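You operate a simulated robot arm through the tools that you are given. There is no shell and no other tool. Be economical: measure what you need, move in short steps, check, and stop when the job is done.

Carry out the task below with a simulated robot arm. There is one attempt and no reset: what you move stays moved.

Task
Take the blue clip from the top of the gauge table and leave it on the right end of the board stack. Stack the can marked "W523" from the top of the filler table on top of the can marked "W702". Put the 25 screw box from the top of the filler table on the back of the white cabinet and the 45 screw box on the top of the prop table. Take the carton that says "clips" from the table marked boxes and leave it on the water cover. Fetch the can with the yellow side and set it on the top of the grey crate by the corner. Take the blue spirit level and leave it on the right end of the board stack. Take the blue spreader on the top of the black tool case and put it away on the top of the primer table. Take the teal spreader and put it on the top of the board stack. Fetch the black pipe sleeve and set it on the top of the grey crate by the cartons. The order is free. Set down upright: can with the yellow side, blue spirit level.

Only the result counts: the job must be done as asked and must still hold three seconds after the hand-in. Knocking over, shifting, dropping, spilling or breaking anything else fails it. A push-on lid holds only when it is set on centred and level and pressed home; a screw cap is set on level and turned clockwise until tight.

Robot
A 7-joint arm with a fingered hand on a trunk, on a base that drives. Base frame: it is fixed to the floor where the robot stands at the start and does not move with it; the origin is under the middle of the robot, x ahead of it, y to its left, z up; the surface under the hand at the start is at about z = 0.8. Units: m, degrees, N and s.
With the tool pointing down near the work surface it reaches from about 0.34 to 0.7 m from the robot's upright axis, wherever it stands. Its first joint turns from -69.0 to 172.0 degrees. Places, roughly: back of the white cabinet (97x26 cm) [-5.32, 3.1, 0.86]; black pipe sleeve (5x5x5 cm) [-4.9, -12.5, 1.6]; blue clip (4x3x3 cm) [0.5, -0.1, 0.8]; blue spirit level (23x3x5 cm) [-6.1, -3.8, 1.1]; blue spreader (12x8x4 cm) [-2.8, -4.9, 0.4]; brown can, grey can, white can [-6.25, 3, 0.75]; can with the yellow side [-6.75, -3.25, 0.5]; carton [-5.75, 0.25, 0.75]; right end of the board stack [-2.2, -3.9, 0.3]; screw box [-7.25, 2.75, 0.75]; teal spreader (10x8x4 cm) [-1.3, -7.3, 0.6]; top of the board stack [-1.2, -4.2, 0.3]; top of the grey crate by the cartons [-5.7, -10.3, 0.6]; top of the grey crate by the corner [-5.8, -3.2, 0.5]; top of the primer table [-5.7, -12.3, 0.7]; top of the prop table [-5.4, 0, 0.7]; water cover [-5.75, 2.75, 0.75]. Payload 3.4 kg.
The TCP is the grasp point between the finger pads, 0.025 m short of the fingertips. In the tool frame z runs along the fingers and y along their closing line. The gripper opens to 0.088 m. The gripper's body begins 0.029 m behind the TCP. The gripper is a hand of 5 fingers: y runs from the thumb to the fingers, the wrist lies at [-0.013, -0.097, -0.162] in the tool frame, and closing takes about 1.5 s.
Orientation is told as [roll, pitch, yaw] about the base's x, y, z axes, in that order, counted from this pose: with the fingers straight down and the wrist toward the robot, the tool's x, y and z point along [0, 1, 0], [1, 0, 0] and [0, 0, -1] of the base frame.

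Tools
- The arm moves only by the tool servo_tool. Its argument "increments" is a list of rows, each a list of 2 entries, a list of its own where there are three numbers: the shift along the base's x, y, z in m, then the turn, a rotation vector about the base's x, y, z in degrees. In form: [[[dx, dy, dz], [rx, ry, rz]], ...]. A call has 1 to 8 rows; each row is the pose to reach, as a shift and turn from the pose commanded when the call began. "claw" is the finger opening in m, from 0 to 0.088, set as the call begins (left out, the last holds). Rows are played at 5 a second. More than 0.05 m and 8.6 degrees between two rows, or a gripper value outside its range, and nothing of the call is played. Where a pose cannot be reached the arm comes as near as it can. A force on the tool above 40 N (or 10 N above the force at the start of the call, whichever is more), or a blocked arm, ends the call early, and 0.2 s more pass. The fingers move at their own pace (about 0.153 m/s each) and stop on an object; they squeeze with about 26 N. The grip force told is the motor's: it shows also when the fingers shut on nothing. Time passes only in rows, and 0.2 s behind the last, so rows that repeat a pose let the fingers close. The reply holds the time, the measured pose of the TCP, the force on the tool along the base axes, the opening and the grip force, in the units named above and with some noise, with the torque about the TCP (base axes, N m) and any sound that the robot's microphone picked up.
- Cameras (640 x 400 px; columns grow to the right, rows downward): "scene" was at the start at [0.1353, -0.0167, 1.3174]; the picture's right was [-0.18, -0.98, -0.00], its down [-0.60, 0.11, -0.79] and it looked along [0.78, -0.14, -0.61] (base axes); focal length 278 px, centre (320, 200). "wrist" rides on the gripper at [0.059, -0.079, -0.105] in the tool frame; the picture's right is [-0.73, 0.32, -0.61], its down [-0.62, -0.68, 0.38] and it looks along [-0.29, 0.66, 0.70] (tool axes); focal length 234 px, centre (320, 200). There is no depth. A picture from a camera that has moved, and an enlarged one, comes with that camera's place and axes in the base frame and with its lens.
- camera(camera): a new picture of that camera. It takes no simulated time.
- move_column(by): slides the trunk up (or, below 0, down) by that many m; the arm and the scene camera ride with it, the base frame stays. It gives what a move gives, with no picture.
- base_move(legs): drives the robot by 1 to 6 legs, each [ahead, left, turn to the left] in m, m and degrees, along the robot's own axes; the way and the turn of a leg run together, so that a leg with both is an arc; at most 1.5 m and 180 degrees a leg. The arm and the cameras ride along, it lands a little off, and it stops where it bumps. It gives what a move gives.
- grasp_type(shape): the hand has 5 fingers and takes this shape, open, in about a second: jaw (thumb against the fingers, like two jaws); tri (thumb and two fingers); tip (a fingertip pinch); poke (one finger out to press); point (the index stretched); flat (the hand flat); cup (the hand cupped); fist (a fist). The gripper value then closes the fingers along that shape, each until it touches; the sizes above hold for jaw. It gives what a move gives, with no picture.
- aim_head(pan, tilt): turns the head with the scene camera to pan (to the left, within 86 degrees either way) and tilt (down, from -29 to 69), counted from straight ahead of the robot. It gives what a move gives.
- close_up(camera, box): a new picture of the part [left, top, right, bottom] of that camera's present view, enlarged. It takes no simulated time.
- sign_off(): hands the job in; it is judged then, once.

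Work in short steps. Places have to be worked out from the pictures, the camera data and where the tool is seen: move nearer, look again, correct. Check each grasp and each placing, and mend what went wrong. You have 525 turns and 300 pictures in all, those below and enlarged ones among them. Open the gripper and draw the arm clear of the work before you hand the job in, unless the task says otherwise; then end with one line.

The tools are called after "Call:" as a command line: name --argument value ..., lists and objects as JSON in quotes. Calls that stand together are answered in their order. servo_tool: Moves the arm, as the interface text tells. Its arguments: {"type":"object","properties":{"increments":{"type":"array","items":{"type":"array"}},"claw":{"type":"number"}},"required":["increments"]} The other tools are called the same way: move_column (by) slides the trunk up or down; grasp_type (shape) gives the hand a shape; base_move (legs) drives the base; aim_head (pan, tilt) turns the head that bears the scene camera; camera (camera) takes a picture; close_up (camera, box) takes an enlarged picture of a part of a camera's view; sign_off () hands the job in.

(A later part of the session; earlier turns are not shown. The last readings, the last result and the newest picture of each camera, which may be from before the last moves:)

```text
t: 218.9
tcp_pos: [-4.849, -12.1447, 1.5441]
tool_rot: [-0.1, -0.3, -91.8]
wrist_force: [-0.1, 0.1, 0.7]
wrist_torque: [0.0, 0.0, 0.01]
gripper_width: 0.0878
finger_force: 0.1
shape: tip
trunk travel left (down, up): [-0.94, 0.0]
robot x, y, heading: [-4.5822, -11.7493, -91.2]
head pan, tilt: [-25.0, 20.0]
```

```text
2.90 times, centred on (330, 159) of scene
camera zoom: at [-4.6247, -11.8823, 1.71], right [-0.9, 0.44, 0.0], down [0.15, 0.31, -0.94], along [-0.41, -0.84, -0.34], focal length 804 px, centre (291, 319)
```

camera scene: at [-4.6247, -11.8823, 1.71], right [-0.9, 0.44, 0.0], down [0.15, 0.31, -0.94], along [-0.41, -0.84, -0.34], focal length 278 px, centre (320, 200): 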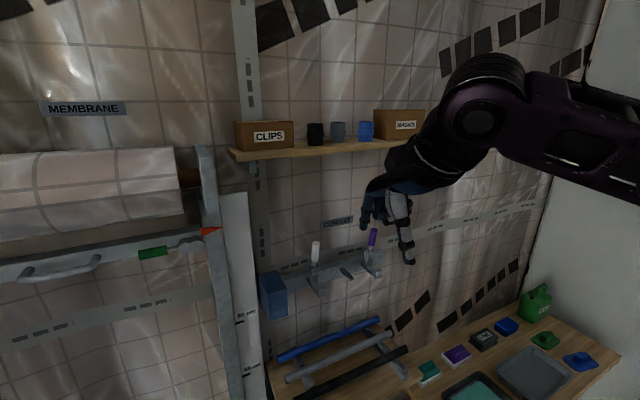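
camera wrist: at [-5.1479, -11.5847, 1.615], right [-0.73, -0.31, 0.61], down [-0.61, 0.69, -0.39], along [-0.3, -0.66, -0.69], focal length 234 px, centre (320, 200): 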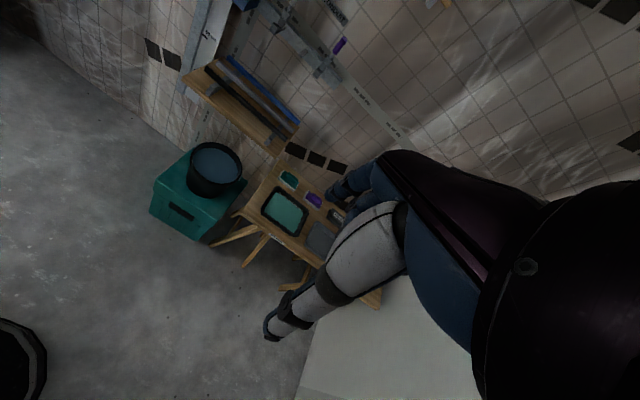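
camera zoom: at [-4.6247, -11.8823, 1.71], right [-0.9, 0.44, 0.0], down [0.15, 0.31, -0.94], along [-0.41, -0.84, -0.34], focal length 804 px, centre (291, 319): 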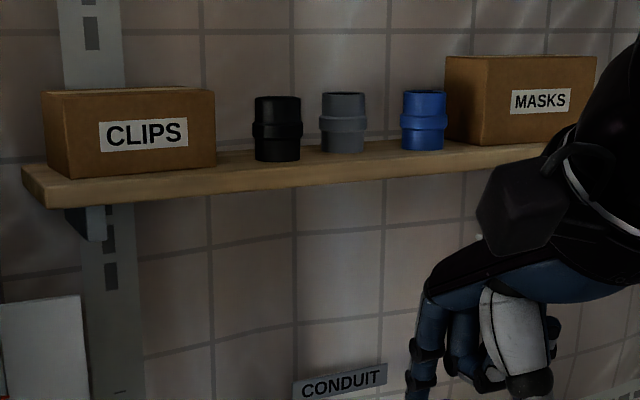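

Sleeve is at about (-4.920,-12.512), z 1.605–1.655; shelf front edge y≈-12.39, carton right edge x≈-4.857. Tool-down can't reach that high, so I'll come in tilted about 60° from front-right: first yaw to -45.

Call:
servo_tool --increments '[[[-0.008, -0.013, 0], [0, 0, 7.8]], [[-0.016, -0.026, 0], [0, 0, 15.6]], [[-0.024, -0.04, 0], [0, 0, 23.4]], [[-0.032, -0.053, 0], [0, 0, 31.2]], [[-0.04, -0.066, 0], [0, 0, 39]], [[-0.05, -0.08, 0], [0, 0, 46.7]], [[-0.05, -0.08, 0], [0, 0, 46.7]]]'

Call:
servo_tool --increments '[[[0, 0, 0.01], [-5.3, 5.3, 0]], [[0, 0, 0.02], [-10.6, 10.6, 0]], [[0, 0, 0.03], [-15.9, 15.9, 0]], [[0, 0, 0.04], [-21.2, 21.2, 0]], [[0, 0, 0.05], [-26.5, 26.5, 0]], [[0, 0, 0.06], [-31.8, 31.8, 0]], [[0, 0, 0.07], [-37.1, 37.1, 0]], [[0, 0, 0.08], [-42.4, 42.4, 0]]]'

Call:
camera --camera "scene"

Call:
camera --camera "wrist"

```text
t: 220.6
tcp_pos: [-4.9003, -12.2246, 1.5428]
tool_rot: [-0.2, -0.4, -45.0]
wrist_force: [-0.1, 0.0, -0.4]
wrist_torque: [-0.02, -0.03, 0.03]
gripper_width: 0.0881
finger_force: 0.1
shape: tip
trunk travel left (down, up): [-0.94, 0.0]
robot x, y, heading: [-4.5811, -11.7493, -91.2]
head pan, tilt: [-25.0, 20.0]
```

```text
t: 222.3
tcp_pos: [-4.9, -12.2253, 1.6225]
tool_rot: [-60.2, -0.3, -44.8]
wrist_force: [-0.4, 0.9, -0.2]
wrist_torque: [-0.01, -0.03, 0.0]
gripper_width: 0.0879
finger_force: 0.0
shape: tip
trunk travel left (down, up): [-0.94, 0.0]
robot x, y, heading: [-4.5845, -11.744, -91.3]
head pan, tilt: [-25.0, 20.0]
```

```text
237 pictures are left
camera scene: at [-4.6246, -11.8823, 1.7099], right [-0.9, 0.44, 0.0], down [0.15, 0.31, -0.94], along [-0.41, -0.84, -0.34], focal length 278 px, centre (320, 200)
```

scene: 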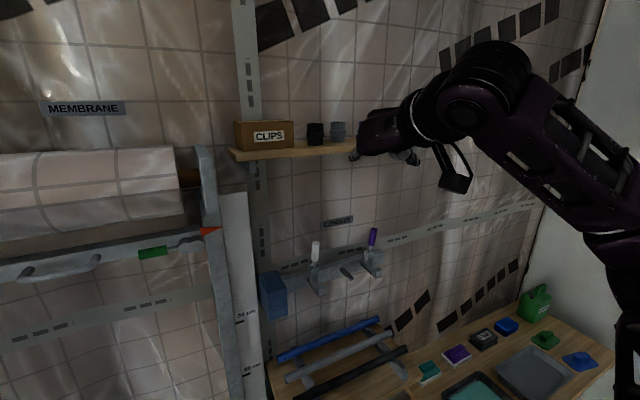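

```text
236 pictures are left
camera wrist: at [-4.8718, -12.0841, 1.6251], right [0.34, -0.11, 0.93], down [-0.94, 0.02, 0.35], along [-0.06, -0.99, -0.09], focal length 234 px, centre (320, 200)
```

wrist: 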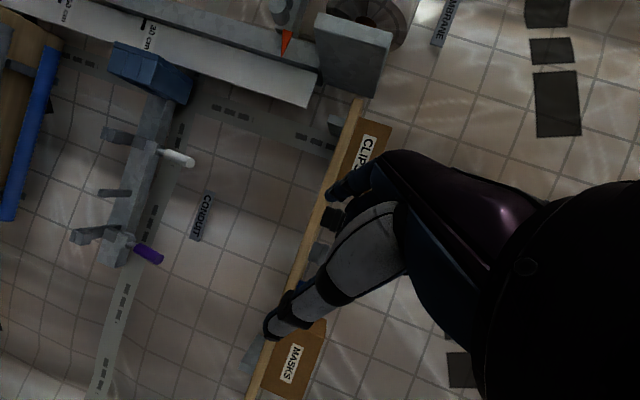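

Tilted posture works. I raise to 1.65 and approach along -y, short of the sleeve.

Call:
servo_tool --increments '[[[0, 0, 0.03], [0, 0, 0]], [[0, -0.04, 0.03], [0, 0, 0]], [[-0.005, -0.085, 0.03], [0, 0, 0]], [[-0.01, -0.13, 0.03], [0, 0, 0]], [[-0.015, -0.175, 0.03], [0, 0, 0]], [[-0.018, -0.21, 0.03], [0, 0, 0]]]'

Call:
camera --camera "wrist"

Call:
close_up --camera "scene" --box '[220, 80, 440, 218]'

```text
t: 223.8
tcp_pos: [-4.9164, -12.435, 1.6536]
tool_rot: [-60.0, 0.0, -44.8]
wrist_force: [-0.3, -1.5, -0.1]
wrist_torque: [-0.01, 0.01, -0.04]
gripper_width: 0.0879
finger_force: 0.1
shape: tip
trunk travel left (down, up): [-0.94, 0.0]
robot x, y, heading: [-4.5823, -11.7476, -91.3]
head pan, tilt: [-25.0, 20.0]
```

```text
235 pictures are left
camera wrist: at [-4.887, -12.2943, 1.6552], right [0.35, -0.11, 0.93], down [-0.94, 0.02, 0.35], along [-0.06, -0.99, -0.1], focal length 234 px, centre (320, 200)
```

wrist: 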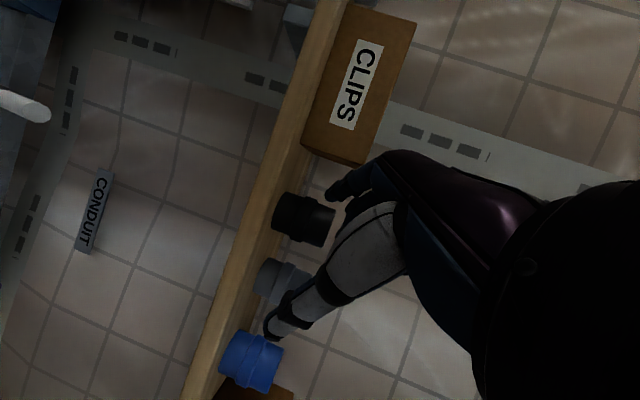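

```text
2.90 times, centred on (330, 149) of scene
camera zoom: at [-4.6223, -11.8847, 1.7097], right [-0.9, 0.44, 0.0], down [0.15, 0.31, -0.94], along [-0.42, -0.84, -0.34], focal length 804 px, centre (291, 348)
```

zoom: 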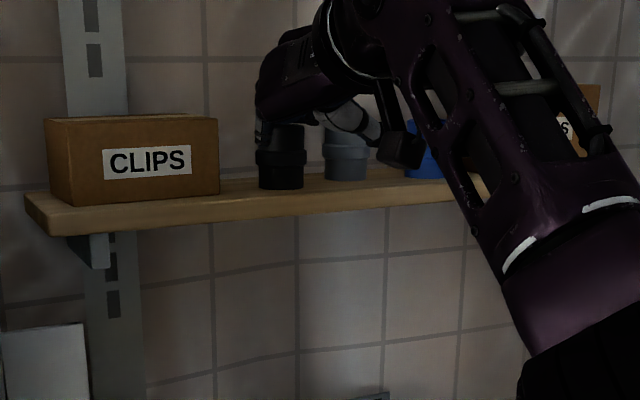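

The thumb would come too near the grey sleeve at full opening, so I narrow to 0.062 and come in slightly to the right, keeping the TCP a bit short of the sleeve centre.

Call:
servo_tool --increments '[[[0.017, 0.0, -0.006], [0, 0, 0]], [[0.017, -0.01, -0.006], [0, 0, 0]], [[0.017, -0.03, -0.008], [0, 0, 0]], [[0.017, -0.03, -0.008], [0, 0, 0]]]' --claw 0.062

Call:
camera --camera "wrist"

```text
t: 224.8
tcp_pos: [-4.9024, -12.458, 1.6413]
tool_rot: [-60.0, -0.4, -44.7]
wrist_force: [-0.4, 0.2, 0.3]
wrist_torque: [0.0, -0.02, 0.03]
gripper_width: 0.0621
finger_force: 0.0
shape: tip
out of reach, approached as far as the arm can: row 3, 4
trunk travel left (down, up): [-0.94, 0.0]
robot x, y, heading: [-4.5796, -11.7512, -90.9]
head pan, tilt: [-25.0, 20.0]
```

```text
233 pictures are left
camera wrist: at [-4.8723, -12.3187, 1.6442], right [0.34, -0.11, 0.93], down [-0.94, 0.02, 0.35], along [-0.06, -0.99, -0.09], focal length 234 px, centre (320, 200)
```

wrist: 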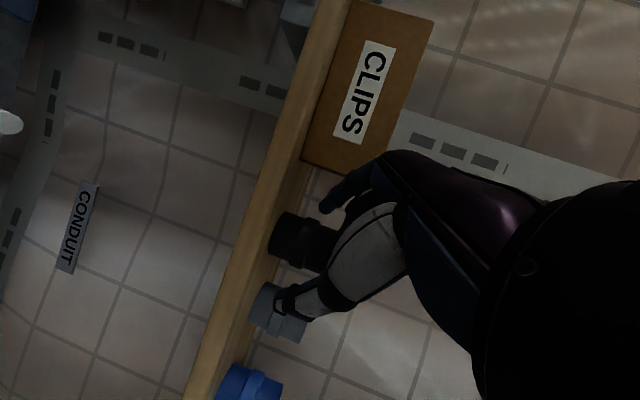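

Slightly beyond reach, so I pull the tool back 0.1 and drive the base 0.1 ahead.

Call:
servo_tool --increments '[[[0, 0.045, 0.005], [0, 0, 0]], [[0, 0.09, 0.01], [0, 0, 0]], [[0, 0.11, 0.01], [0, 0, 0]]]'

Call:
base_move --legs '[[0.1, 0, 0]]'

Call:
camera --camera "wrist"

```text
t: 225.6
tcp_pos: [-4.899, -12.3495, 1.6511]
tool_rot: [-60.0, -0.2, -44.8]
wrist_force: [-0.6, 0.4, 0.1]
wrist_torque: [-0.01, -0.03, 0.02]
gripper_width: 0.0621
finger_force: 0.0
shape: tip
trunk travel left (down, up): [-0.94, 0.0]
robot x, y, heading: [-4.5822, -11.7448, -91.1]
head pan, tilt: [-25.0, 20.0]
```

```text
t: 226.7
tcp_pos: [-4.9032, -12.4463, 1.6544]
tool_rot: [-60.2, -0.2, -44.8]
wrist_force: [0.6, 0.2, -0.5]
wrist_torque: [0.02, -0.02, 0.01]
gripper_width: 0.0623
finger_force: 0.0
shape: tip
trunk travel left (down, up): [-0.94, 0.0]
robot x, y, heading: [-4.5846, -11.8503, -91.2]
head pan, tilt: [-25.0, 20.0]
```

```text
232 pictures are left
camera wrist: at [-4.8732, -12.3061, 1.6559], right [0.34, -0.11, 0.93], down [-0.94, 0.03, 0.35], along [-0.06, -0.99, -0.09], focal length 234 px, centre (320, 200)
```

wrist: 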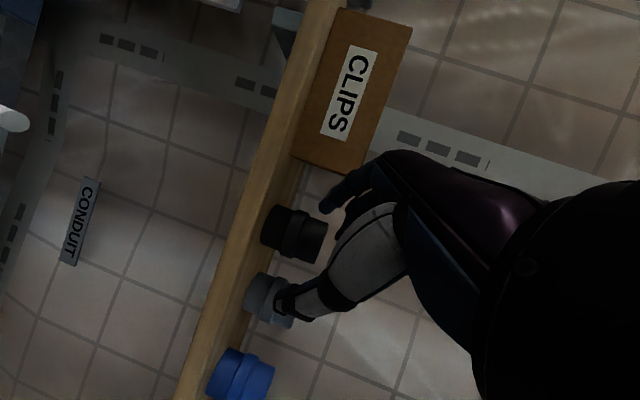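

Call:
servo_tool --increments '[[[0.004, -0.02, -0.005], [0, 0, 0]], [[0.004, -0.04, -0.01], [0, 0, 0]], [[0.003, -0.061, -0.012], [0, 0, 0]], [[0.003, -0.061, -0.012], [0, 0, 0]]]'

Call:
camera --camera "wrist"

Call:
close_up --camera "scene" --box '[220, 80, 440, 218]'

```text
t: 227.7
tcp_pos: [-4.8992, -12.5113, 1.6412]
tool_rot: [-60.1, -0.3, -44.8]
wrist_force: [0.1, -0.3, 1.2]
wrist_torque: [0.0, 0.02, 0.0]
gripper_width: 0.0622
finger_force: 0.1
shape: tip
trunk travel left (down, up): [-0.94, 0.0]
robot x, y, heading: [-4.5817, -11.8442, -91.3]
head pan, tilt: [-25.0, 20.0]
```

```text
231 pictures are left
camera wrist: at [-4.87, -12.3717, 1.6441], right [0.34, -0.11, 0.93], down [-0.94, 0.02, 0.35], along [-0.06, -0.99, -0.09], focal length 234 px, centre (320, 200)
```

wrist: 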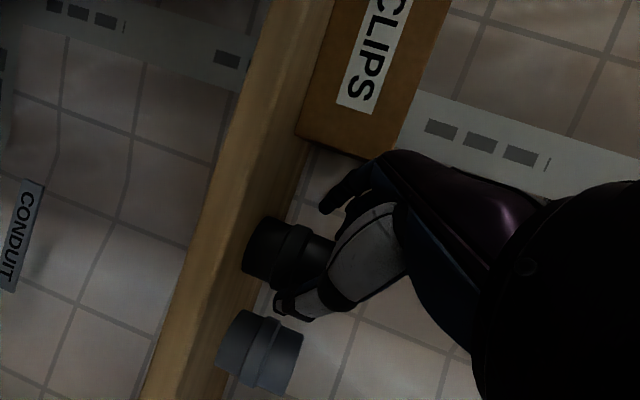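

```text
2.90 times, centred on (330, 149) of scene
camera zoom: at [-4.6271, -11.9816, 1.7099], right [-0.9, 0.44, 0.0], down [0.15, 0.31, -0.94], along [-0.42, -0.84, -0.34], focal length 804 px, centre (291, 348)
```

zoom: 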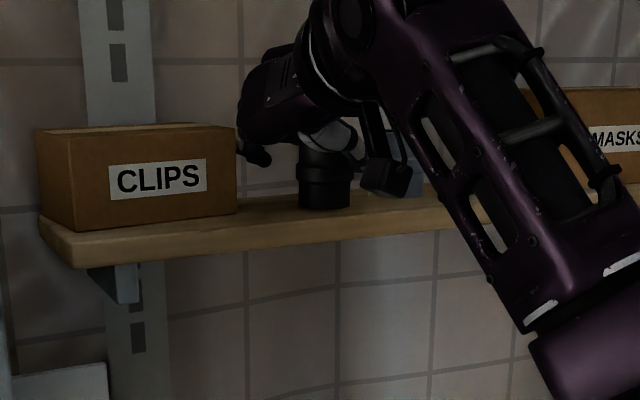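

The sleeve lies between index and thumb. I shift slightly left, lower 5 mm and close.

Call:
servo_tool --increments '[[[-0.008, 0.002, -0.005], [0, 0, 0]], [[-0.008, 0.002, -0.005], [0, 0, 0]], [[-0.008, 0.002, -0.005], [0, 0, 0]], [[-0.008, 0.002, -0.005], [0, 0, 0]], [[-0.008, 0.002, -0.005], [0, 0, 0]], [[-0.008, 0.002, -0.005], [0, 0, 0]], [[-0.008, 0.002, -0.005], [0, 0, 0]], [[-0.008, 0.002, -0.005], [0, 0, 0]]]' --claw 0.0

Call:
camera --camera "wrist"

```text
t: 229.5
tcp_pos: [-4.9048, -12.5084, 1.6371]
tool_rot: [-60.3, -0.2, -44.7]
wrist_force: [2.5, -0.9, 7.1]
wrist_torque: [-0.13, 0.03, 0.09]
gripper_width: 0.0315
finger_force: 26.1
shape: tip
trunk travel left (down, up): [-0.94, 0.0]
robot x, y, heading: [-4.5817, -11.8482, -91.5]
head pan, tilt: [-25.0, 20.0]
```

```text
229 pictures are left
camera wrist: at [-4.8757, -12.3684, 1.6406], right [0.34, -0.11, 0.93], down [-0.94, 0.02, 0.35], along [-0.06, -0.99, -0.09], focal length 234 px, centre (320, 200)
```

wrist: 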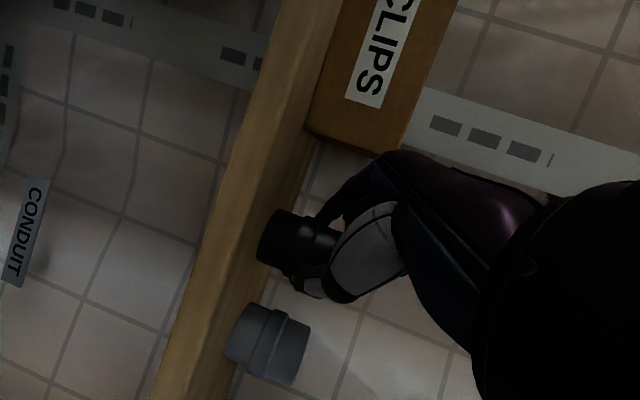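

Gripped at 31.5 mm. I lift 2 cm and check.

Call:
servo_tool --increments '[[[0, 0, 0.008], [0, 0, 0]], [[0, 0.003, 0.018], [0, 0, 0]], [[0, 0.01, 0.024], [0, 0, 0]]]'

Call:
camera --camera "wrist"

```text
t: 230.3
tcp_pos: [-4.9069, -12.4983, 1.6591]
tool_rot: [-60.0, -0.2, -44.8]
wrist_force: [0.2, 0.1, 0.2]
wrist_torque: [-0.03, 0.02, -0.02]
gripper_width: 0.0313
finger_force: 26.5
shape: tip
trunk travel left (down, up): [-0.94, 0.0]
robot x, y, heading: [-4.5816, -11.8458, -91.4]
head pan, tilt: [-25.0, 20.0]
```

```text
228 pictures are left
camera wrist: at [-4.8776, -12.359, 1.6629], right [0.34, -0.11, 0.93], down [-0.94, 0.02, 0.35], along [-0.06, -0.99, -0.09], focal length 234 px, centre (320, 200)
```

wrist: 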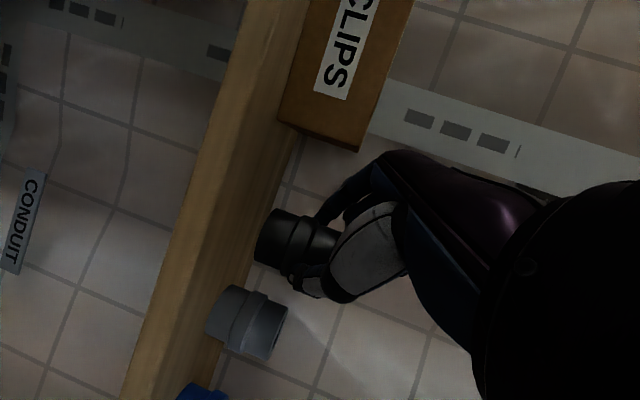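

It rises with the hand. I draw it out along +y and look.

Call:
servo_tool --increments '[[[0, 0.04, 0], [0, 0, 0]], [[0, 0.08, 0], [0, 0, 0]], [[0, 0.12, 0], [0, 0, 0]], [[0, 0.16, 0], [0, 0, 0]], [[0, 0.2, 0], [0, 0, 0]]]'

Call:
base_move --legs '[[-0.4, 0, 0]]'

Call:
camera --camera "scene"

Call:
camera --camera "wrist"

```text
t: 231.5
tcp_pos: [-4.9075, -12.2943, 1.6594]
tool_rot: [-60.1, -0.3, -44.8]
wrist_force: [0.2, 0.5, 0.3]
wrist_torque: [-0.02, -0.01, 0.02]
gripper_width: 0.0313
finger_force: 26.4
shape: tip
trunk travel left (down, up): [-0.94, 0.0]
robot x, y, heading: [-4.5853, -11.8485, -91.3]
head pan, tilt: [-25.0, 20.0]
```

```text
t: 234.0
tcp_pos: [-4.8987, -11.895, 1.6588]
tool_rot: [-60.0, -0.2, -45.0]
wrist_force: [0.0, 0.7, -0.4]
wrist_torque: [0.07, 0.01, 0.01]
gripper_width: 0.031
finger_force: 26.3
shape: tip
trunk travel left (down, up): [-0.94, 0.0]
robot x, y, heading: [-4.574, -11.4434, -91.2]
head pan, tilt: [-25.0, 20.0]
```

```text
227 pictures are left
camera scene: at [-4.6178, -11.5788, 1.7097], right [-0.9, 0.44, 0.0], down [0.15, 0.31, -0.94], along [-0.42, -0.84, -0.34], focal length 278 px, centre (320, 200)
```

scene: 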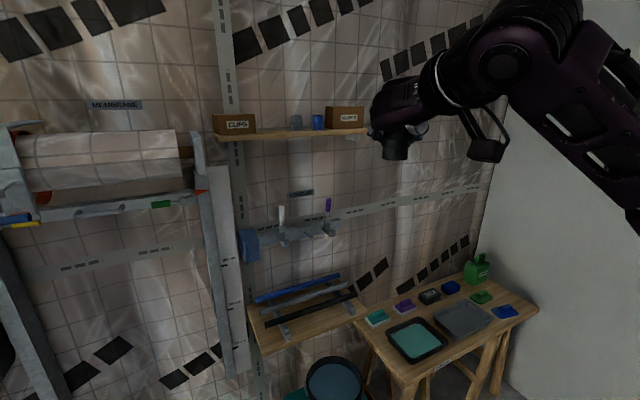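

```text
226 pictures are left
camera wrist: at [-4.8691, -11.7557, 1.6613], right [0.34, -0.11, 0.93], down [-0.94, 0.03, 0.35], along [-0.06, -0.99, -0.1], focal length 234 px, centre (320, 200)
```

wrist: 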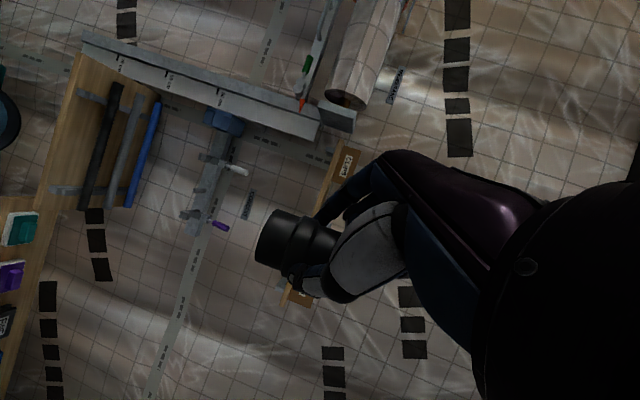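

Sleeve held upright. I turn to face the west (-x) and shift north beside the crate, then lower the trunk.

Call:
base_move --legs '[[0, 0, -89], [0.15, -1.1, 0]]'

Call:
move_column --by -0.4

Call:
move_column --by -0.2

Call:
aim_head --pan 0 --tilt 30

Call:
camera --camera "scene"

```text
t: 243.5
tcp_pos: [-5.1878, -10.0335, 1.6603]
tool_rot: [-60.1, -0.2, -133.3]
wrist_force: [0.9, -0.4, -0.5]
wrist_torque: [-0.01, 0.03, 0.01]
gripper_width: 0.031
finger_force: 25.9
shape: tip
trunk travel left (down, up): [-0.94, 0.0]
robot x, y, heading: [-4.7267, -10.3448, -179.7]
head pan, tilt: [-25.0, 20.0]
```

```text
t: 247.3
tcp_pos: [-5.1874, -10.0328, 1.2589]
tool_rot: [-60.1, -0.2, -133.3]
wrist_force: [0.3, 0.4, -0.3]
wrist_torque: [-0.04, -0.02, -0.02]
gripper_width: 0.0309
finger_force: 26.0
shape: tip
trunk travel left (down, up): [-0.54, 0.4]
robot x, y, heading: [-4.729, -10.3465, -179.8]
head pan, tilt: [-25.0, 20.0]
```

```text
t: 249.5
tcp_pos: [-5.1872, -10.0321, 1.0597]
tool_rot: [-60.1, -0.2, -133.2]
wrist_force: [0.4, 0.3, -1.0]
wrist_torque: [0.03, 0.0, -0.02]
gripper_width: 0.0307
finger_force: 26.1
shape: tip
trunk travel left (down, up): [-0.34, 0.6]
robot x, y, heading: [-4.7236, -10.3405, -179.7]
head pan, tilt: [-25.0, 20.0]
```

```text
t: 250.4
tcp_pos: [-5.1877, -10.0316, 1.0588]
tool_rot: [-60.0, -0.1, -133.3]
wrist_force: [0.1, -0.4, -1.2]
wrist_torque: [0.01, 0.0, 0.01]
gripper_width: 0.031
finger_force: 25.9
shape: tip
trunk travel left (down, up): [-0.34, 0.6]
robot x, y, heading: [-4.728, -10.3471, -179.7]
head pan, tilt: [0.0, 30.0]
```

```text
225 pictures are left
camera scene: at [-4.8678, -10.3443, 1.0939], right [0.0, 1.0, 0.0], down [0.5, 0.0, -0.87], along [-0.87, 0.0, -0.5], focal length 278 px, centre (320, 200)
```

scene: 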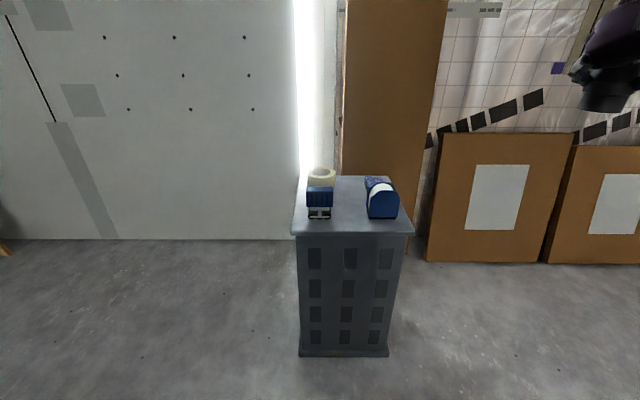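

I zoom on the crate top to choose a free spot.

Call:
close_up --camera "scene" --box '[280, 155, 430, 249]'

```text
4.26 times, centred on (355, 202) of scene
camera zoom: at [-4.8678, -10.3443, 1.0939], right [0.0, 1.0, 0.0], down [0.5, 0.0, -0.87], along [-0.87, 0.0, -0.5], focal length 1181 px, centre (171, 192)
```

zoom: 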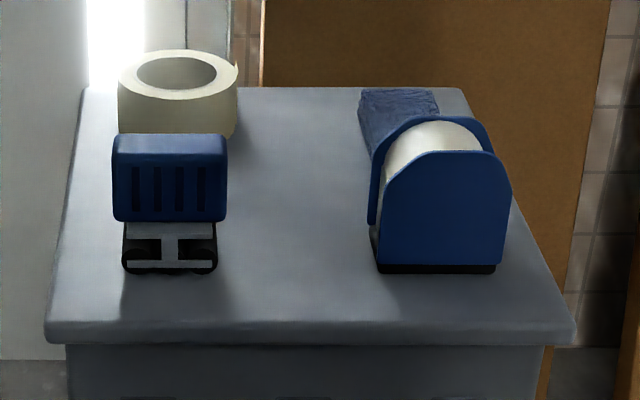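

Spot: front middle at about (-5.592,-10.25), between the two dispensers. I move the base so the TCP lands near (-5.587,-10.261).

Call:
base_move --legs '[[0.4, 0.23, 0]]'

Call:
move_column --by -0.3

Call:
aim_head --pan -30 --tilt 20

Call:
camera --camera "scene"

```text
t: 253.1
tcp_pos: [-5.5904, -10.261, 1.0584]
tool_rot: [-60.0, -0.2, -133.5]
wrist_force: [-0.4, 0.5, -0.4]
wrist_torque: [0.01, 0.0, 0.02]
gripper_width: 0.0307
finger_force: 26.1
shape: tip
trunk travel left (down, up): [-0.34, 0.6]
robot x, y, heading: [-5.1273, -10.5713, -179.7]
head pan, tilt: [0.0, 30.0]
```

```text
t: 256.1
tcp_pos: [-5.5883, -10.2587, 0.7584]
tool_rot: [-60.1, -0.2, -133.5]
wrist_force: [0.4, 0.4, -0.2]
wrist_torque: [-0.01, -0.01, 0.02]
gripper_width: 0.0308
finger_force: 25.6
shape: tip
trunk travel left (down, up): [-0.04, 0.9]
robot x, y, heading: [-5.1292, -10.5736, -179.7]
head pan, tilt: [0.0, 30.0]
```

```text
t: 257.1
tcp_pos: [-5.5883, -10.259, 0.7599]
tool_rot: [-60.0, -0.1, -133.5]
wrist_force: [-0.4, 0.7, -0.2]
wrist_torque: [-0.01, -0.01, 0.01]
gripper_width: 0.0309
finger_force: 25.7
shape: tip
trunk travel left (down, up): [-0.04, 0.9]
robot x, y, heading: [-5.1328, -10.5683, -180.1]
head pan, tilt: [-30.0, 20.0]
```

```text
223 pictures are left
camera scene: at [-5.2602, -10.5261, 0.8099], right [0.5, 0.87, 0.0], down [0.3, -0.17, -0.94], along [-0.81, 0.47, -0.34], focal length 278 px, centre (320, 200)
```

scene: 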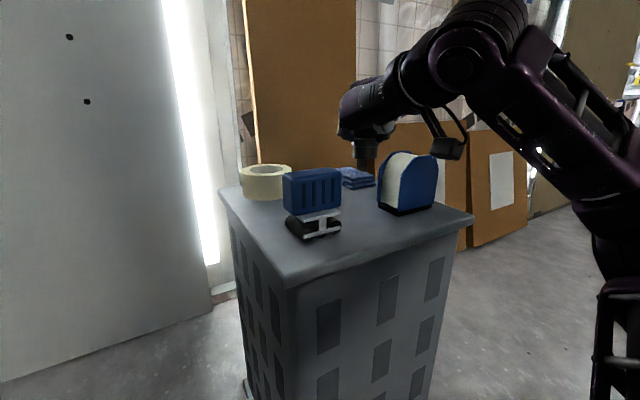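

Positions agree. I lower to z≈0.655 and check.

Call:
servo_tool --increments '[[[0.001, -0.002, -0.04], [0, 0, 0]], [[0.001, -0.002, -0.08], [0, 0, 0]], [[0.001, -0.002, -0.105], [0, 0, 0]]]'

Call:
close_up --camera "scene" --box '[240, 100, 480, 250]'

Call:
camera --camera "wrist"

```text
t: 257.7
tcp_pos: [-5.5877, -10.26, 0.703]
tool_rot: [-61.4, -2.3, -133.8]
wrist_force: [-1.0, 1.0, 12.2]
wrist_torque: [-0.61, -0.1, -0.05]
gripper_width: 0.0305
finger_force: 26.2
shape: tip
trunk travel left (down, up): [-0.04, 0.9]
robot x, y, heading: [-5.1319, -10.5697, -179.7]
head pan, tilt: [-30.0, 20.0]
stopped in row 2: the force on the tool passed its limit at 67 N (the readings are from after the stop); the commanded pose is now the measured one
```

```text
2.67 times, centred on (360, 175) of scene
camera zoom: at [-5.2595, -10.5261, 0.8103], right [0.5, 0.87, 0.0], down [0.3, -0.17, -0.94], along [-0.81, 0.47, -0.34], focal length 740 px, centre (213, 267)
```

zoom: 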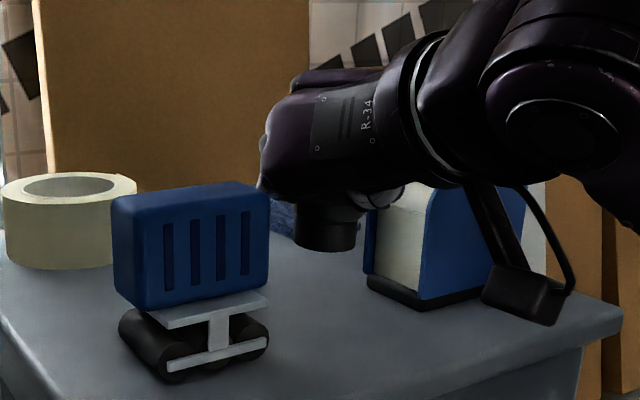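

```text
221 pictures are left
camera wrist: at [-5.4453, -10.2873, 0.6999], right [-0.06, -0.33, 0.94], down [0.02, 0.94, 0.34], along [-1.0, 0.04, -0.05], focal length 234 px, centre (320, 200)
```

wrist: 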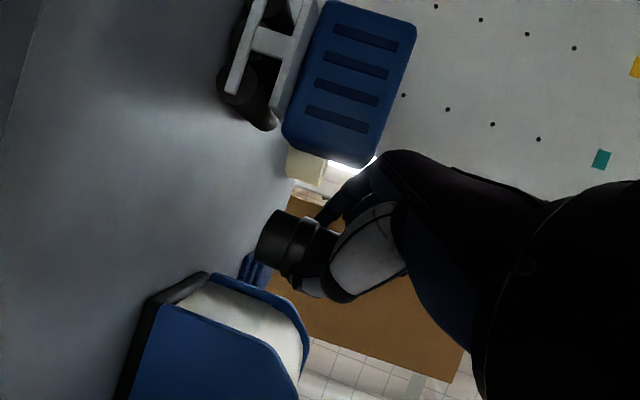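

The force stop was my hand's body touching the left dispenser's top (contact offset about y -0.05). I raise, then turn the hand by +58° so its body comes from the free front side.

Call:
servo_tool --increments '[[[0, 0, 0.03], [0.7, -1.2, 0]], [[0, 0, 0.07], [1.4, -2.4, 0]], [[0, 0, 0.12], [1.4, -2.4, 0]]]'

Call:
servo_tool --increments '[[[0.003, 0.002, 0], [0, 0, 7.3]], [[0.006, 0.004, 0], [0, 0, 14.6]], [[0.009, 0.006, 0], [0, 0, 21.9]], [[0.012, 0.008, 0], [0, 0, 29.2]], [[0.015, 0.01, 0], [0, 0, 36.5]], [[0.018, 0.012, 0], [0, 0, 43.8]], [[0.02, 0.014, 0], [0, 0, 51.1]], [[0.02, 0.014, 0], [0, 0, 58.4]]]'

Call:
camera --camera "scene"

Call:
camera --camera "wrist"

```text
t: 258.5
tcp_pos: [-5.5904, -10.2595, 0.8202]
tool_rot: [-60.4, 0.7, -133.7]
wrist_force: [-0.8, 0.1, -0.5]
wrist_torque: [-0.02, -0.02, 0.04]
gripper_width: 0.0305
finger_force: 26.1
shape: tip
trunk travel left (down, up): [-0.04, 0.9]
robot x, y, heading: [-5.1262, -10.5713, -180.0]
head pan, tilt: [-30.0, 20.0]
```

```text
t: 260.3
tcp_pos: [-5.5665, -10.2589, 0.8098]
tool_rot: [-60.7, 0.7, -75.4]
wrist_force: [-0.3, 0.0, -0.2]
wrist_torque: [0.0, -0.02, -0.01]
gripper_width: 0.0293
finger_force: 26.0
shape: tip
out of reach, approached as far as the arm can: row 8
trunk travel left (down, up): [-0.04, 0.9]
robot x, y, heading: [-5.1265, -10.571, -180.0]
head pan, tilt: [-30.0, 20.0]
```

```text
220 pictures are left
camera scene: at [-5.2605, -10.5256, 0.8098], right [0.5, 0.87, 0.0], down [0.3, -0.17, -0.94], along [-0.81, 0.47, -0.34], focal length 278 px, centre (320, 200)
```

scene: 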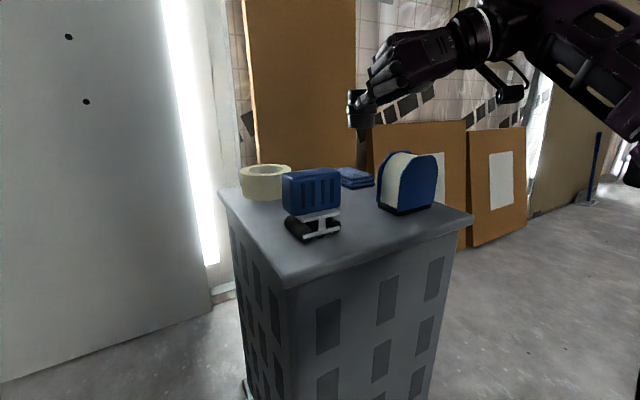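

```text
219 pictures are left
camera wrist: at [-5.4688, -10.1529, 0.8115], right [0.25, -0.28, 0.93], down [-0.79, 0.5, 0.36], along [-0.56, -0.82, -0.1], focal length 234 px, centre (320, 200)
```

wrist: 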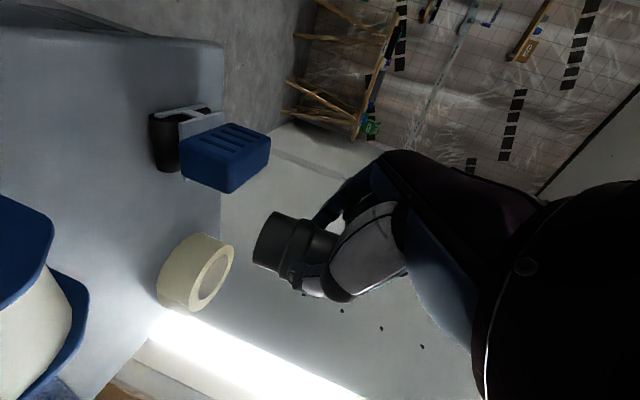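

Dispensers are unmoved. I lower in steps toward the front-middle spot.

Call:
servo_tool --increments '[[[-0.001, 0.007, -0.03], [0, 0, 0]], [[-0.001, 0.013, -0.06], [0, 0, 0]], [[-0.001, 0.013, -0.09], [0, 0, 0]]]'

Call:
close_up --camera "scene" --box '[240, 100, 480, 250]'

Call:
camera --camera "wrist"

```text
t: 261.1
tcp_pos: [-5.5678, -10.2457, 0.7181]
tool_rot: [-60.3, 0.8, -75.3]
wrist_force: [0.1, 0.3, -1.1]
wrist_torque: [-0.01, -0.06, -0.01]
gripper_width: 0.0293
finger_force: 25.9
shape: tip
trunk travel left (down, up): [-0.04, 0.9]
robot x, y, heading: [-5.1292, -10.5704, -179.9]
head pan, tilt: [-30.0, 20.0]
```

```text
2.67 times, centred on (360, 175) of scene
camera zoom: at [-5.2603, -10.5259, 0.81], right [0.5, 0.87, 0.0], down [0.3, -0.17, -0.94], along [-0.81, 0.47, -0.34], focal length 740 px, centre (213, 267)
```

zoom: 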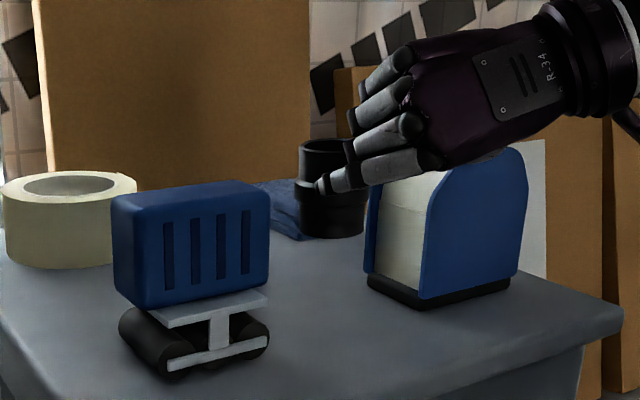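

```text
217 pictures are left
camera wrist: at [-5.4708, -10.1397, 0.7209], right [0.25, -0.28, 0.93], down [-0.79, 0.49, 0.36], along [-0.56, -0.82, -0.1], focal length 234 px, centre (320, 200)
```

wrist: 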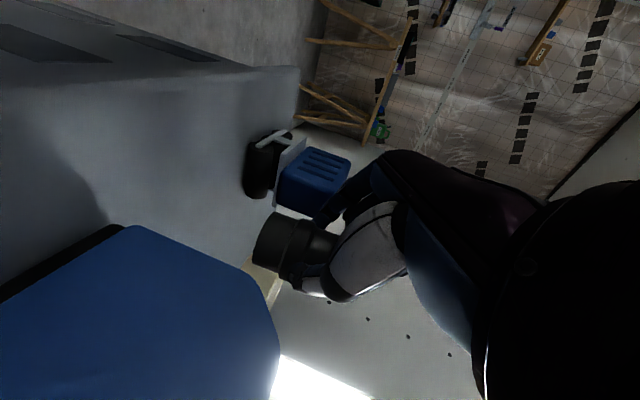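

Call:
servo_tool --increments '[[[0, 0, -0.025], [0, 0, 0]], [[0, 0, -0.045], [0, 0, 0]], [[0, 0, -0.06], [0, 0, 0]]]'

Call:
close_up --camera "scene" --box '[240, 100, 480, 250]'

```text
t: 261.9
tcp_pos: [-5.5671, -10.2463, 0.6602]
tool_rot: [-60.7, 0.8, -75.5]
wrist_force: [-0.1, 0.6, 6.6]
wrist_torque: [-0.09, 0.13, -0.02]
gripper_width: 0.029
finger_force: 26.3
shape: tip
trunk travel left (down, up): [-0.04, 0.9]
robot x, y, heading: [-5.1264, -10.5689, -179.9]
head pan, tilt: [-30.0, 20.0]
```

```text
2.67 times, centred on (360, 175) of scene
camera zoom: at [-5.2598, -10.5262, 0.8102], right [0.5, 0.87, 0.0], down [0.3, -0.17, -0.94], along [-0.81, 0.47, -0.34], focal length 740 px, centre (213, 267)
```

zoom: 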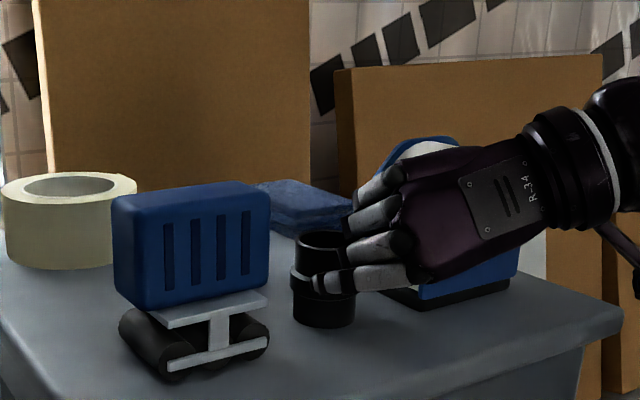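

Just touching (6.6 N). A few millimetres more, then release.

Call:
servo_tool --increments '[[[0, 0, -0.003], [0, 0, 0]], [[0, 0, -0.005], [0, 0, 0]]]'

Call:
servo_tool --increments '[[[0, 0, 0.002], [0, 0, 0]], [[0, 0, 0.002], [0, 0, 0]], [[0, 0, 0.002], [0, 0, 0]], [[0, 0, 0.002], [0, 0, 0]]]' --claw 0.055

Call:
close_up --camera "scene" --box '[240, 100, 480, 250]'

```text
t: 262.5
tcp_pos: [-5.5659, -10.2461, 0.6577]
tool_rot: [-60.7, 0.8, -75.5]
wrist_force: [1.1, 3.4, 18.3]
wrist_torque: [-0.25, 0.26, -0.08]
gripper_width: 0.0286
finger_force: 25.5
shape: tip
trunk travel left (down, up): [-0.04, 0.9]
robot x, y, heading: [-5.1308, -10.5722, -179.9]
head pan, tilt: [-30.0, 20.0]
```

```text
t: 263.5
tcp_pos: [-5.5663, -10.2462, 0.6559]
tool_rot: [-60.3, 0.6, -75.4]
wrist_force: [-0.2, -1.1, -0.5]
wrist_torque: [0.0, -0.04, 0.01]
gripper_width: 0.0542
finger_force: 0.1
shape: tip
trunk travel left (down, up): [-0.04, 0.9]
robot x, y, heading: [-5.129, -10.5737, -179.9]
head pan, tilt: [-30.0, 20.0]
```

```text
2.67 times, centred on (360, 175) of scene
camera zoom: at [-5.2604, -10.526, 0.8099], right [0.5, 0.87, 0.0], down [0.3, -0.17, -0.94], along [-0.81, 0.47, -0.34], focal length 740 px, centre (213, 267)
```

zoom: 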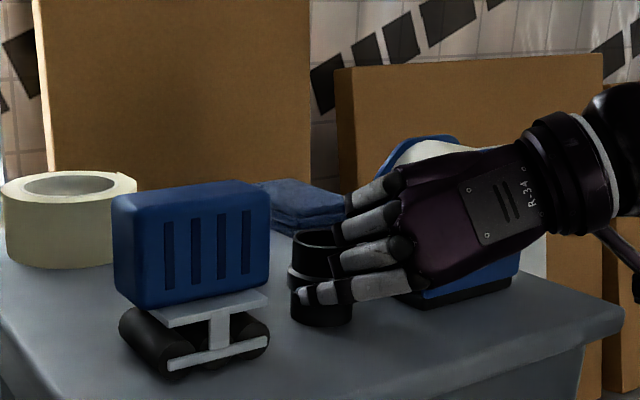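

Released. I withdraw along the tool axis (back and up).

Call:
servo_tool --increments '[[[0.025, 0.007, 0.013], [0, 0, 0]], [[0.05, 0.014, 0.028], [0, 0, 0]], [[0.08, 0.02, 0.05], [0, 0, 0]], [[0.1, 0.027, 0.085], [0, 0, 0]], [[0.1, 0.027, 0.13], [0, 0, 0]]]'

Call:
camera --camera "scene"

```text
t: 264.7
tcp_pos: [-5.4993, -10.264, 0.7634]
tool_rot: [-60.4, 0.6, -75.5]
wrist_force: [0.7, 0.2, -1.4]
wrist_torque: [0.0, -0.01, -0.01]
gripper_width: 0.0546
finger_force: 0.1
shape: tip
out of reach, approached as far as the arm can: row 2, 3, 4, 5
trunk travel left (down, up): [-0.04, 0.9]
robot x, y, heading: [-5.1267, -10.5691, -179.9]
head pan, tilt: [-30.0, 20.0]
```

```text
214 pictures are left
camera scene: at [-5.2602, -10.5257, 0.8098], right [0.5, 0.87, 0.0], down [0.3, -0.17, -0.94], along [-0.81, 0.47, -0.34], focal length 278 px, centre (320, 200)
```

scene: 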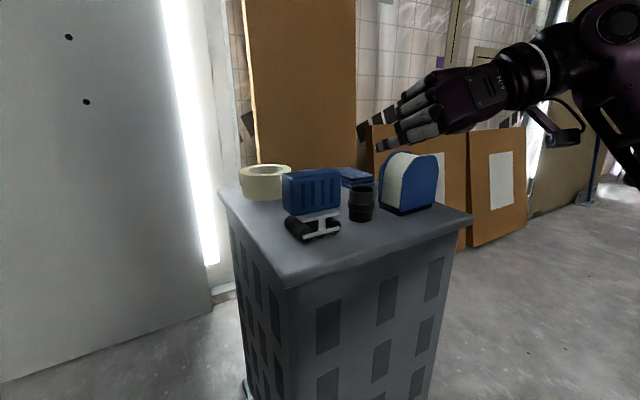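

Sleeve stands well and nothing else moved. I back off and bring the tool back to pointing down.

Call:
base_move --legs '[[-0.5, 0, 0]]'

Call:
move_column --by 0.3

Call:
servo_tool --increments '[[[0, 0, 0], [1.9, -7.2, 0]], [[0, 0, -0.02], [3.8, -14.5, 0]], [[0, 0, -0.04], [5.6, -21.8, 0]], [[0, 0, -0.06], [7.5, -29, 0]], [[0, 0, -0.08], [9.4, -36.3, 0]], [[0, 0, -0.1], [11.3, -43.6, 0]], [[0, 0, -0.12], [13.2, -50.8, 0]], [[0, 0, -0.14], [15, -58, 0]]]'

Call:
grasp_type --shape "jaw"

```text
t: 267.7
tcp_pos: [-4.9936, -10.2647, 0.7636]
tool_rot: [-60.5, 0.4, -75.2]
wrist_force: [-0.1, 0.9, -0.7]
wrist_torque: [0.01, -0.02, -0.01]
gripper_width: 0.0549
finger_force: 0.1
shape: tip
trunk travel left (down, up): [-0.04, 0.9]
robot x, y, heading: [-4.6198, -10.5705, -179.8]
head pan, tilt: [-30.0, 20.0]
```

```text
t: 270.7
tcp_pos: [-4.9925, -10.2656, 1.0638]
tool_rot: [-60.5, 0.7, -75.2]
wrist_force: [0.3, 0.3, -0.4]
wrist_torque: [-0.02, 0.01, 0.02]
gripper_width: 0.0547
finger_force: 0.1
shape: tip
trunk travel left (down, up): [-0.34, 0.6]
robot x, y, heading: [-4.6184, -10.5698, -179.6]
head pan, tilt: [-30.0, 20.0]
```

```text
t: 272.5
tcp_pos: [-4.9705, -10.3909, 0.9099]
tool_rot: [-0.6, 0.1, -74.9]
wrist_force: [-1.1, 0.4, -0.5]
wrist_torque: [0.02, 0.0, 0.0]
gripper_width: 0.0548
finger_force: 0.1
shape: tip
out of reach, approached as far as the arm can: row 1, 2, 3, 4, 5, 6, 7, 8
trunk travel left (down, up): [-0.34, 0.6]
robot x, y, heading: [-4.6212, -10.5702, -179.6]
head pan, tilt: [-30.0, 20.0]
```

```text
t: 273.4
tcp_pos: [-4.9689, -10.3907, 0.9101]
tool_rot: [-0.8, 0.2, -74.9]
wrist_force: [-0.7, -0.3, 0.5]
wrist_torque: [0.02, 0.01, -0.01]
gripper_width: 0.0877
finger_force: 0.1
shape: jaw
trunk travel left (down, up): [-0.34, 0.6]
robot x, y, heading: [-4.6219, -10.5726, -179.5]
head pan, tilt: [-30.0, 20.0]
```

Call:
servo_tool --increments '[[[-0.02, -0.014, 0], [0, 0, -7]], [[-0.04, -0.028, 0], [0, 0, -14]], [[-0.06, -0.042, 0], [0, 0, -21]], [[-0.08, -0.056, 0], [0, 0, -28]], [[-0.1, -0.07, 0], [0, 0, -35]], [[-0.12, -0.084, 0], [0, 0, -42]], [[-0.14, -0.098, 0], [0, 0, -49]], [[-0.15, -0.11, 0], [0, 0, -56]]]'

Call:
servo_tool --increments '[[[0, 0, 0], [0, 0, -7]], [[0, 0, 0], [0, 0, -14]], [[0, 0, 0], [0, 0, -21]], [[0, 0, 0], [0, 0, -28]], [[0, 0, 0], [0, 0, -35]], [[0, 0, 0], [0, 0, -42]], [[0, 0, 0], [0, 0, -47]]]'

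Call:
base_move --legs '[[0, 0, -140]]'

Call:
aim_head --pan 0 --tilt 12

Call:
camera --camera "scene"

```text
t: 275.2
tcp_pos: [-5.1231, -10.5036, 0.9071]
tool_rot: [-0.5, 0.0, -131.0]
wrist_force: [-0.2, -0.3, -0.1]
wrist_torque: [-0.02, 0.03, 0.02]
gripper_width: 0.0881
finger_force: 0.0
shape: jaw
trunk travel left (down, up): [-0.34, 0.6]
robot x, y, heading: [-4.6188, -10.5691, -179.8]
head pan, tilt: [-30.0, 20.0]
```

```text
t: 276.8
tcp_pos: [-5.1228, -10.5047, 0.9072]
tool_rot: [-0.6, 0.0, -177.9]
wrist_force: [-0.1, -0.3, -0.7]
wrist_torque: [0.03, -0.03, -0.01]
gripper_width: 0.0881
finger_force: 0.0
shape: jaw
trunk travel left (down, up): [-0.34, 0.6]
robot x, y, heading: [-4.6246, -10.5699, -179.4]
head pan, tilt: [-30.0, 20.0]
```

```text
t: 282.9
tcp_pos: [-4.1955, -10.2987, 0.9061]
tool_rot: [-0.5, -0.1, 42.1]
wrist_force: [0.0, 0.3, -0.2]
wrist_torque: [0.01, 0.01, 0.02]
gripper_width: 0.0876
finger_force: 0.0
shape: jaw
trunk travel left (down, up): [-0.34, 0.6]
robot x, y, heading: [-4.6244, -10.5683, 40.3]
head pan, tilt: [-30.0, 20.0]
```

```text
t: 283.9
tcp_pos: [-4.1955, -10.2982, 0.9065]
tool_rot: [-0.6, 0.0, 42.1]
wrist_force: [0.3, -0.7, -0.1]
wrist_torque: [0.0, 0.03, -0.04]
gripper_width: 0.0877
finger_force: 0.1
shape: jaw
trunk travel left (down, up): [-0.34, 0.6]
robot x, y, heading: [-4.6211, -10.5686, 40.1]
head pan, tilt: [0.0, 12.0]
```

```text
213 pictures are left
camera scene: at [-4.5124, -10.478, 1.1229], right [0.65, -0.76, 0.0], down [-0.16, -0.13, -0.98], along [0.75, 0.63, -0.21], focal length 278 px, centre (320, 200)
```

scene: 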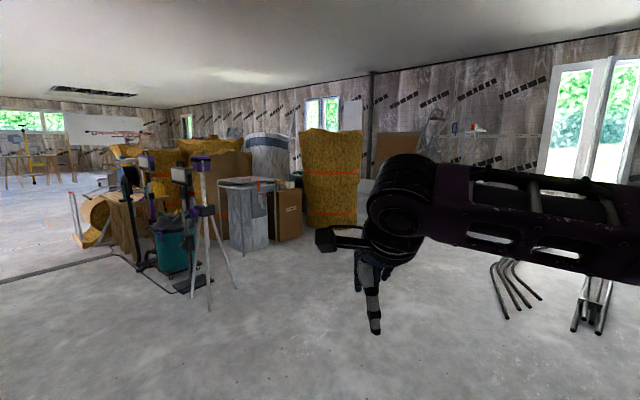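

The teal spreader should project near (300,175) here. I zoom there.

Call:
close_up --camera "scene" --box '[180, 130, 380, 255]'

Call:
close_up --camera "scene" --box '[350, 90, 640, 271]'

```text
3.20 times, centred on (280, 192) of scene
camera zoom: at [-4.5124, -10.478, 1.1229], right [0.65, -0.76, 0.0], down [-0.16, -0.13, -0.98], along [0.75, 0.63, -0.21], focal length 888 px, centre (448, 224)
```

zoom: 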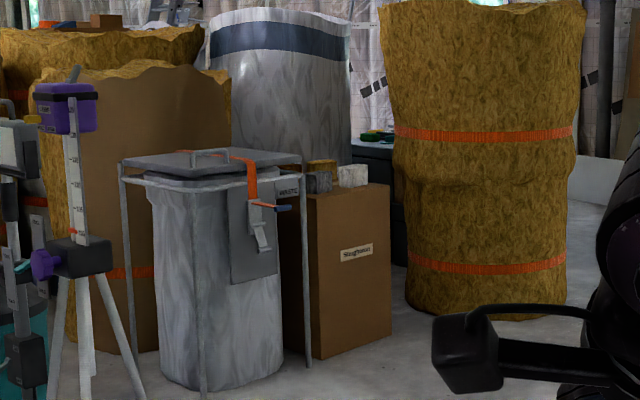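

```text
2.21 times, centred on (495, 180) of scene
camera zoom: at [-4.5124, -10.478, 1.1229], right [0.65, -0.76, 0.0], down [-0.16, -0.13, -0.98], along [0.75, 0.63, -0.21], focal length 612 px, centre (-66, 243)
```

zoom: 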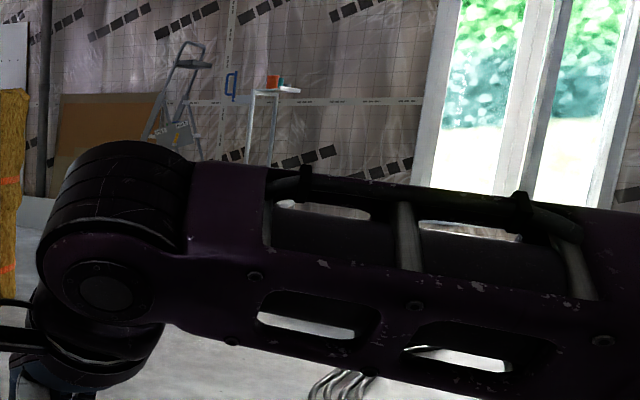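

The dark case with a green item behind the yellow roll is the place. I drive east, between the roll and the pipe stand, to about (-2.4,-9.5).

Call:
base_move --legs '[[0, 0, -14.4], [1.23, 0, 0], [1.23, 0, 0], [0, 0, 10]]'

Call:
camera --camera "scene"

```text
t: 297.5
tcp_pos: [-1.9487, -9.267, 0.906]
tool_rot: [-0.6, 0.0, 37.4]
wrist_force: [-0.6, -0.2, 0.0]
wrist_torque: [0.01, 0.01, -0.01]
gripper_width: 0.088
finger_force: 0.0
shape: jaw
trunk travel left (down, up): [-0.34, 0.6]
robot x, y, heading: [-2.3976, -9.5019, 35.5]
head pan, tilt: [0.0, 12.0]
```

```text
210 pictures are left
camera scene: at [-2.2787, -9.42, 1.1229], right [0.58, -0.81, 0.0], down [-0.17, -0.12, -0.98], along [0.8, 0.57, -0.21], focal length 278 px, centre (320, 200)
```

scene: 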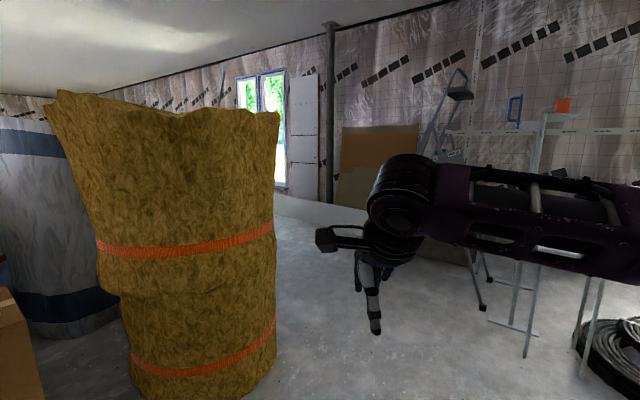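

I go round the roll by (-1.3,-9.2) to (-0.9,-8.6) and turn to face north.

Call:
base_move --legs '[[1.07, -0.395, 0], [0.674, 0.256, 0], [0, 0, 65]]'

Call:
camera --camera "scene"

```text
t: 309.7
tcp_pos: [-0.9229, -8.0928, 0.907]
tool_rot: [-0.7, 0.0, 102.3]
wrist_force: [0.1, 0.0, 0.0]
wrist_torque: [0.01, -0.02, -0.01]
gripper_width: 0.0879
finger_force: 0.0
shape: jaw
trunk travel left (down, up): [-0.34, 0.6]
robot x, y, heading: [-0.8971, -8.5971, 100.7]
head pan, tilt: [0.0, 12.0]
```

```text
209 pictures are left
camera scene: at [-0.9249, -8.4571, 1.1229], right [0.98, 0.18, 0.0], down [0.04, -0.2, -0.98], along [-0.18, 0.96, -0.21], focal length 278 px, centre (320, 200)
```

scene: 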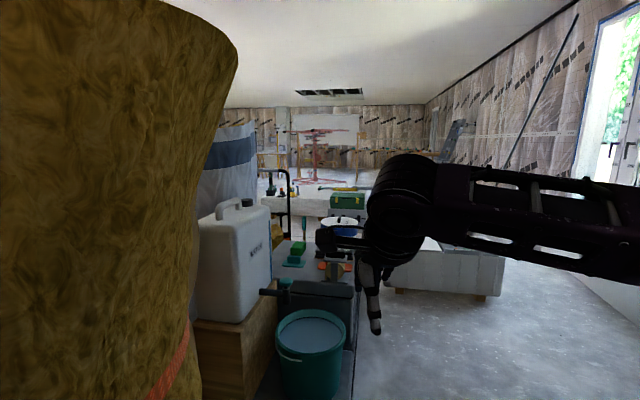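

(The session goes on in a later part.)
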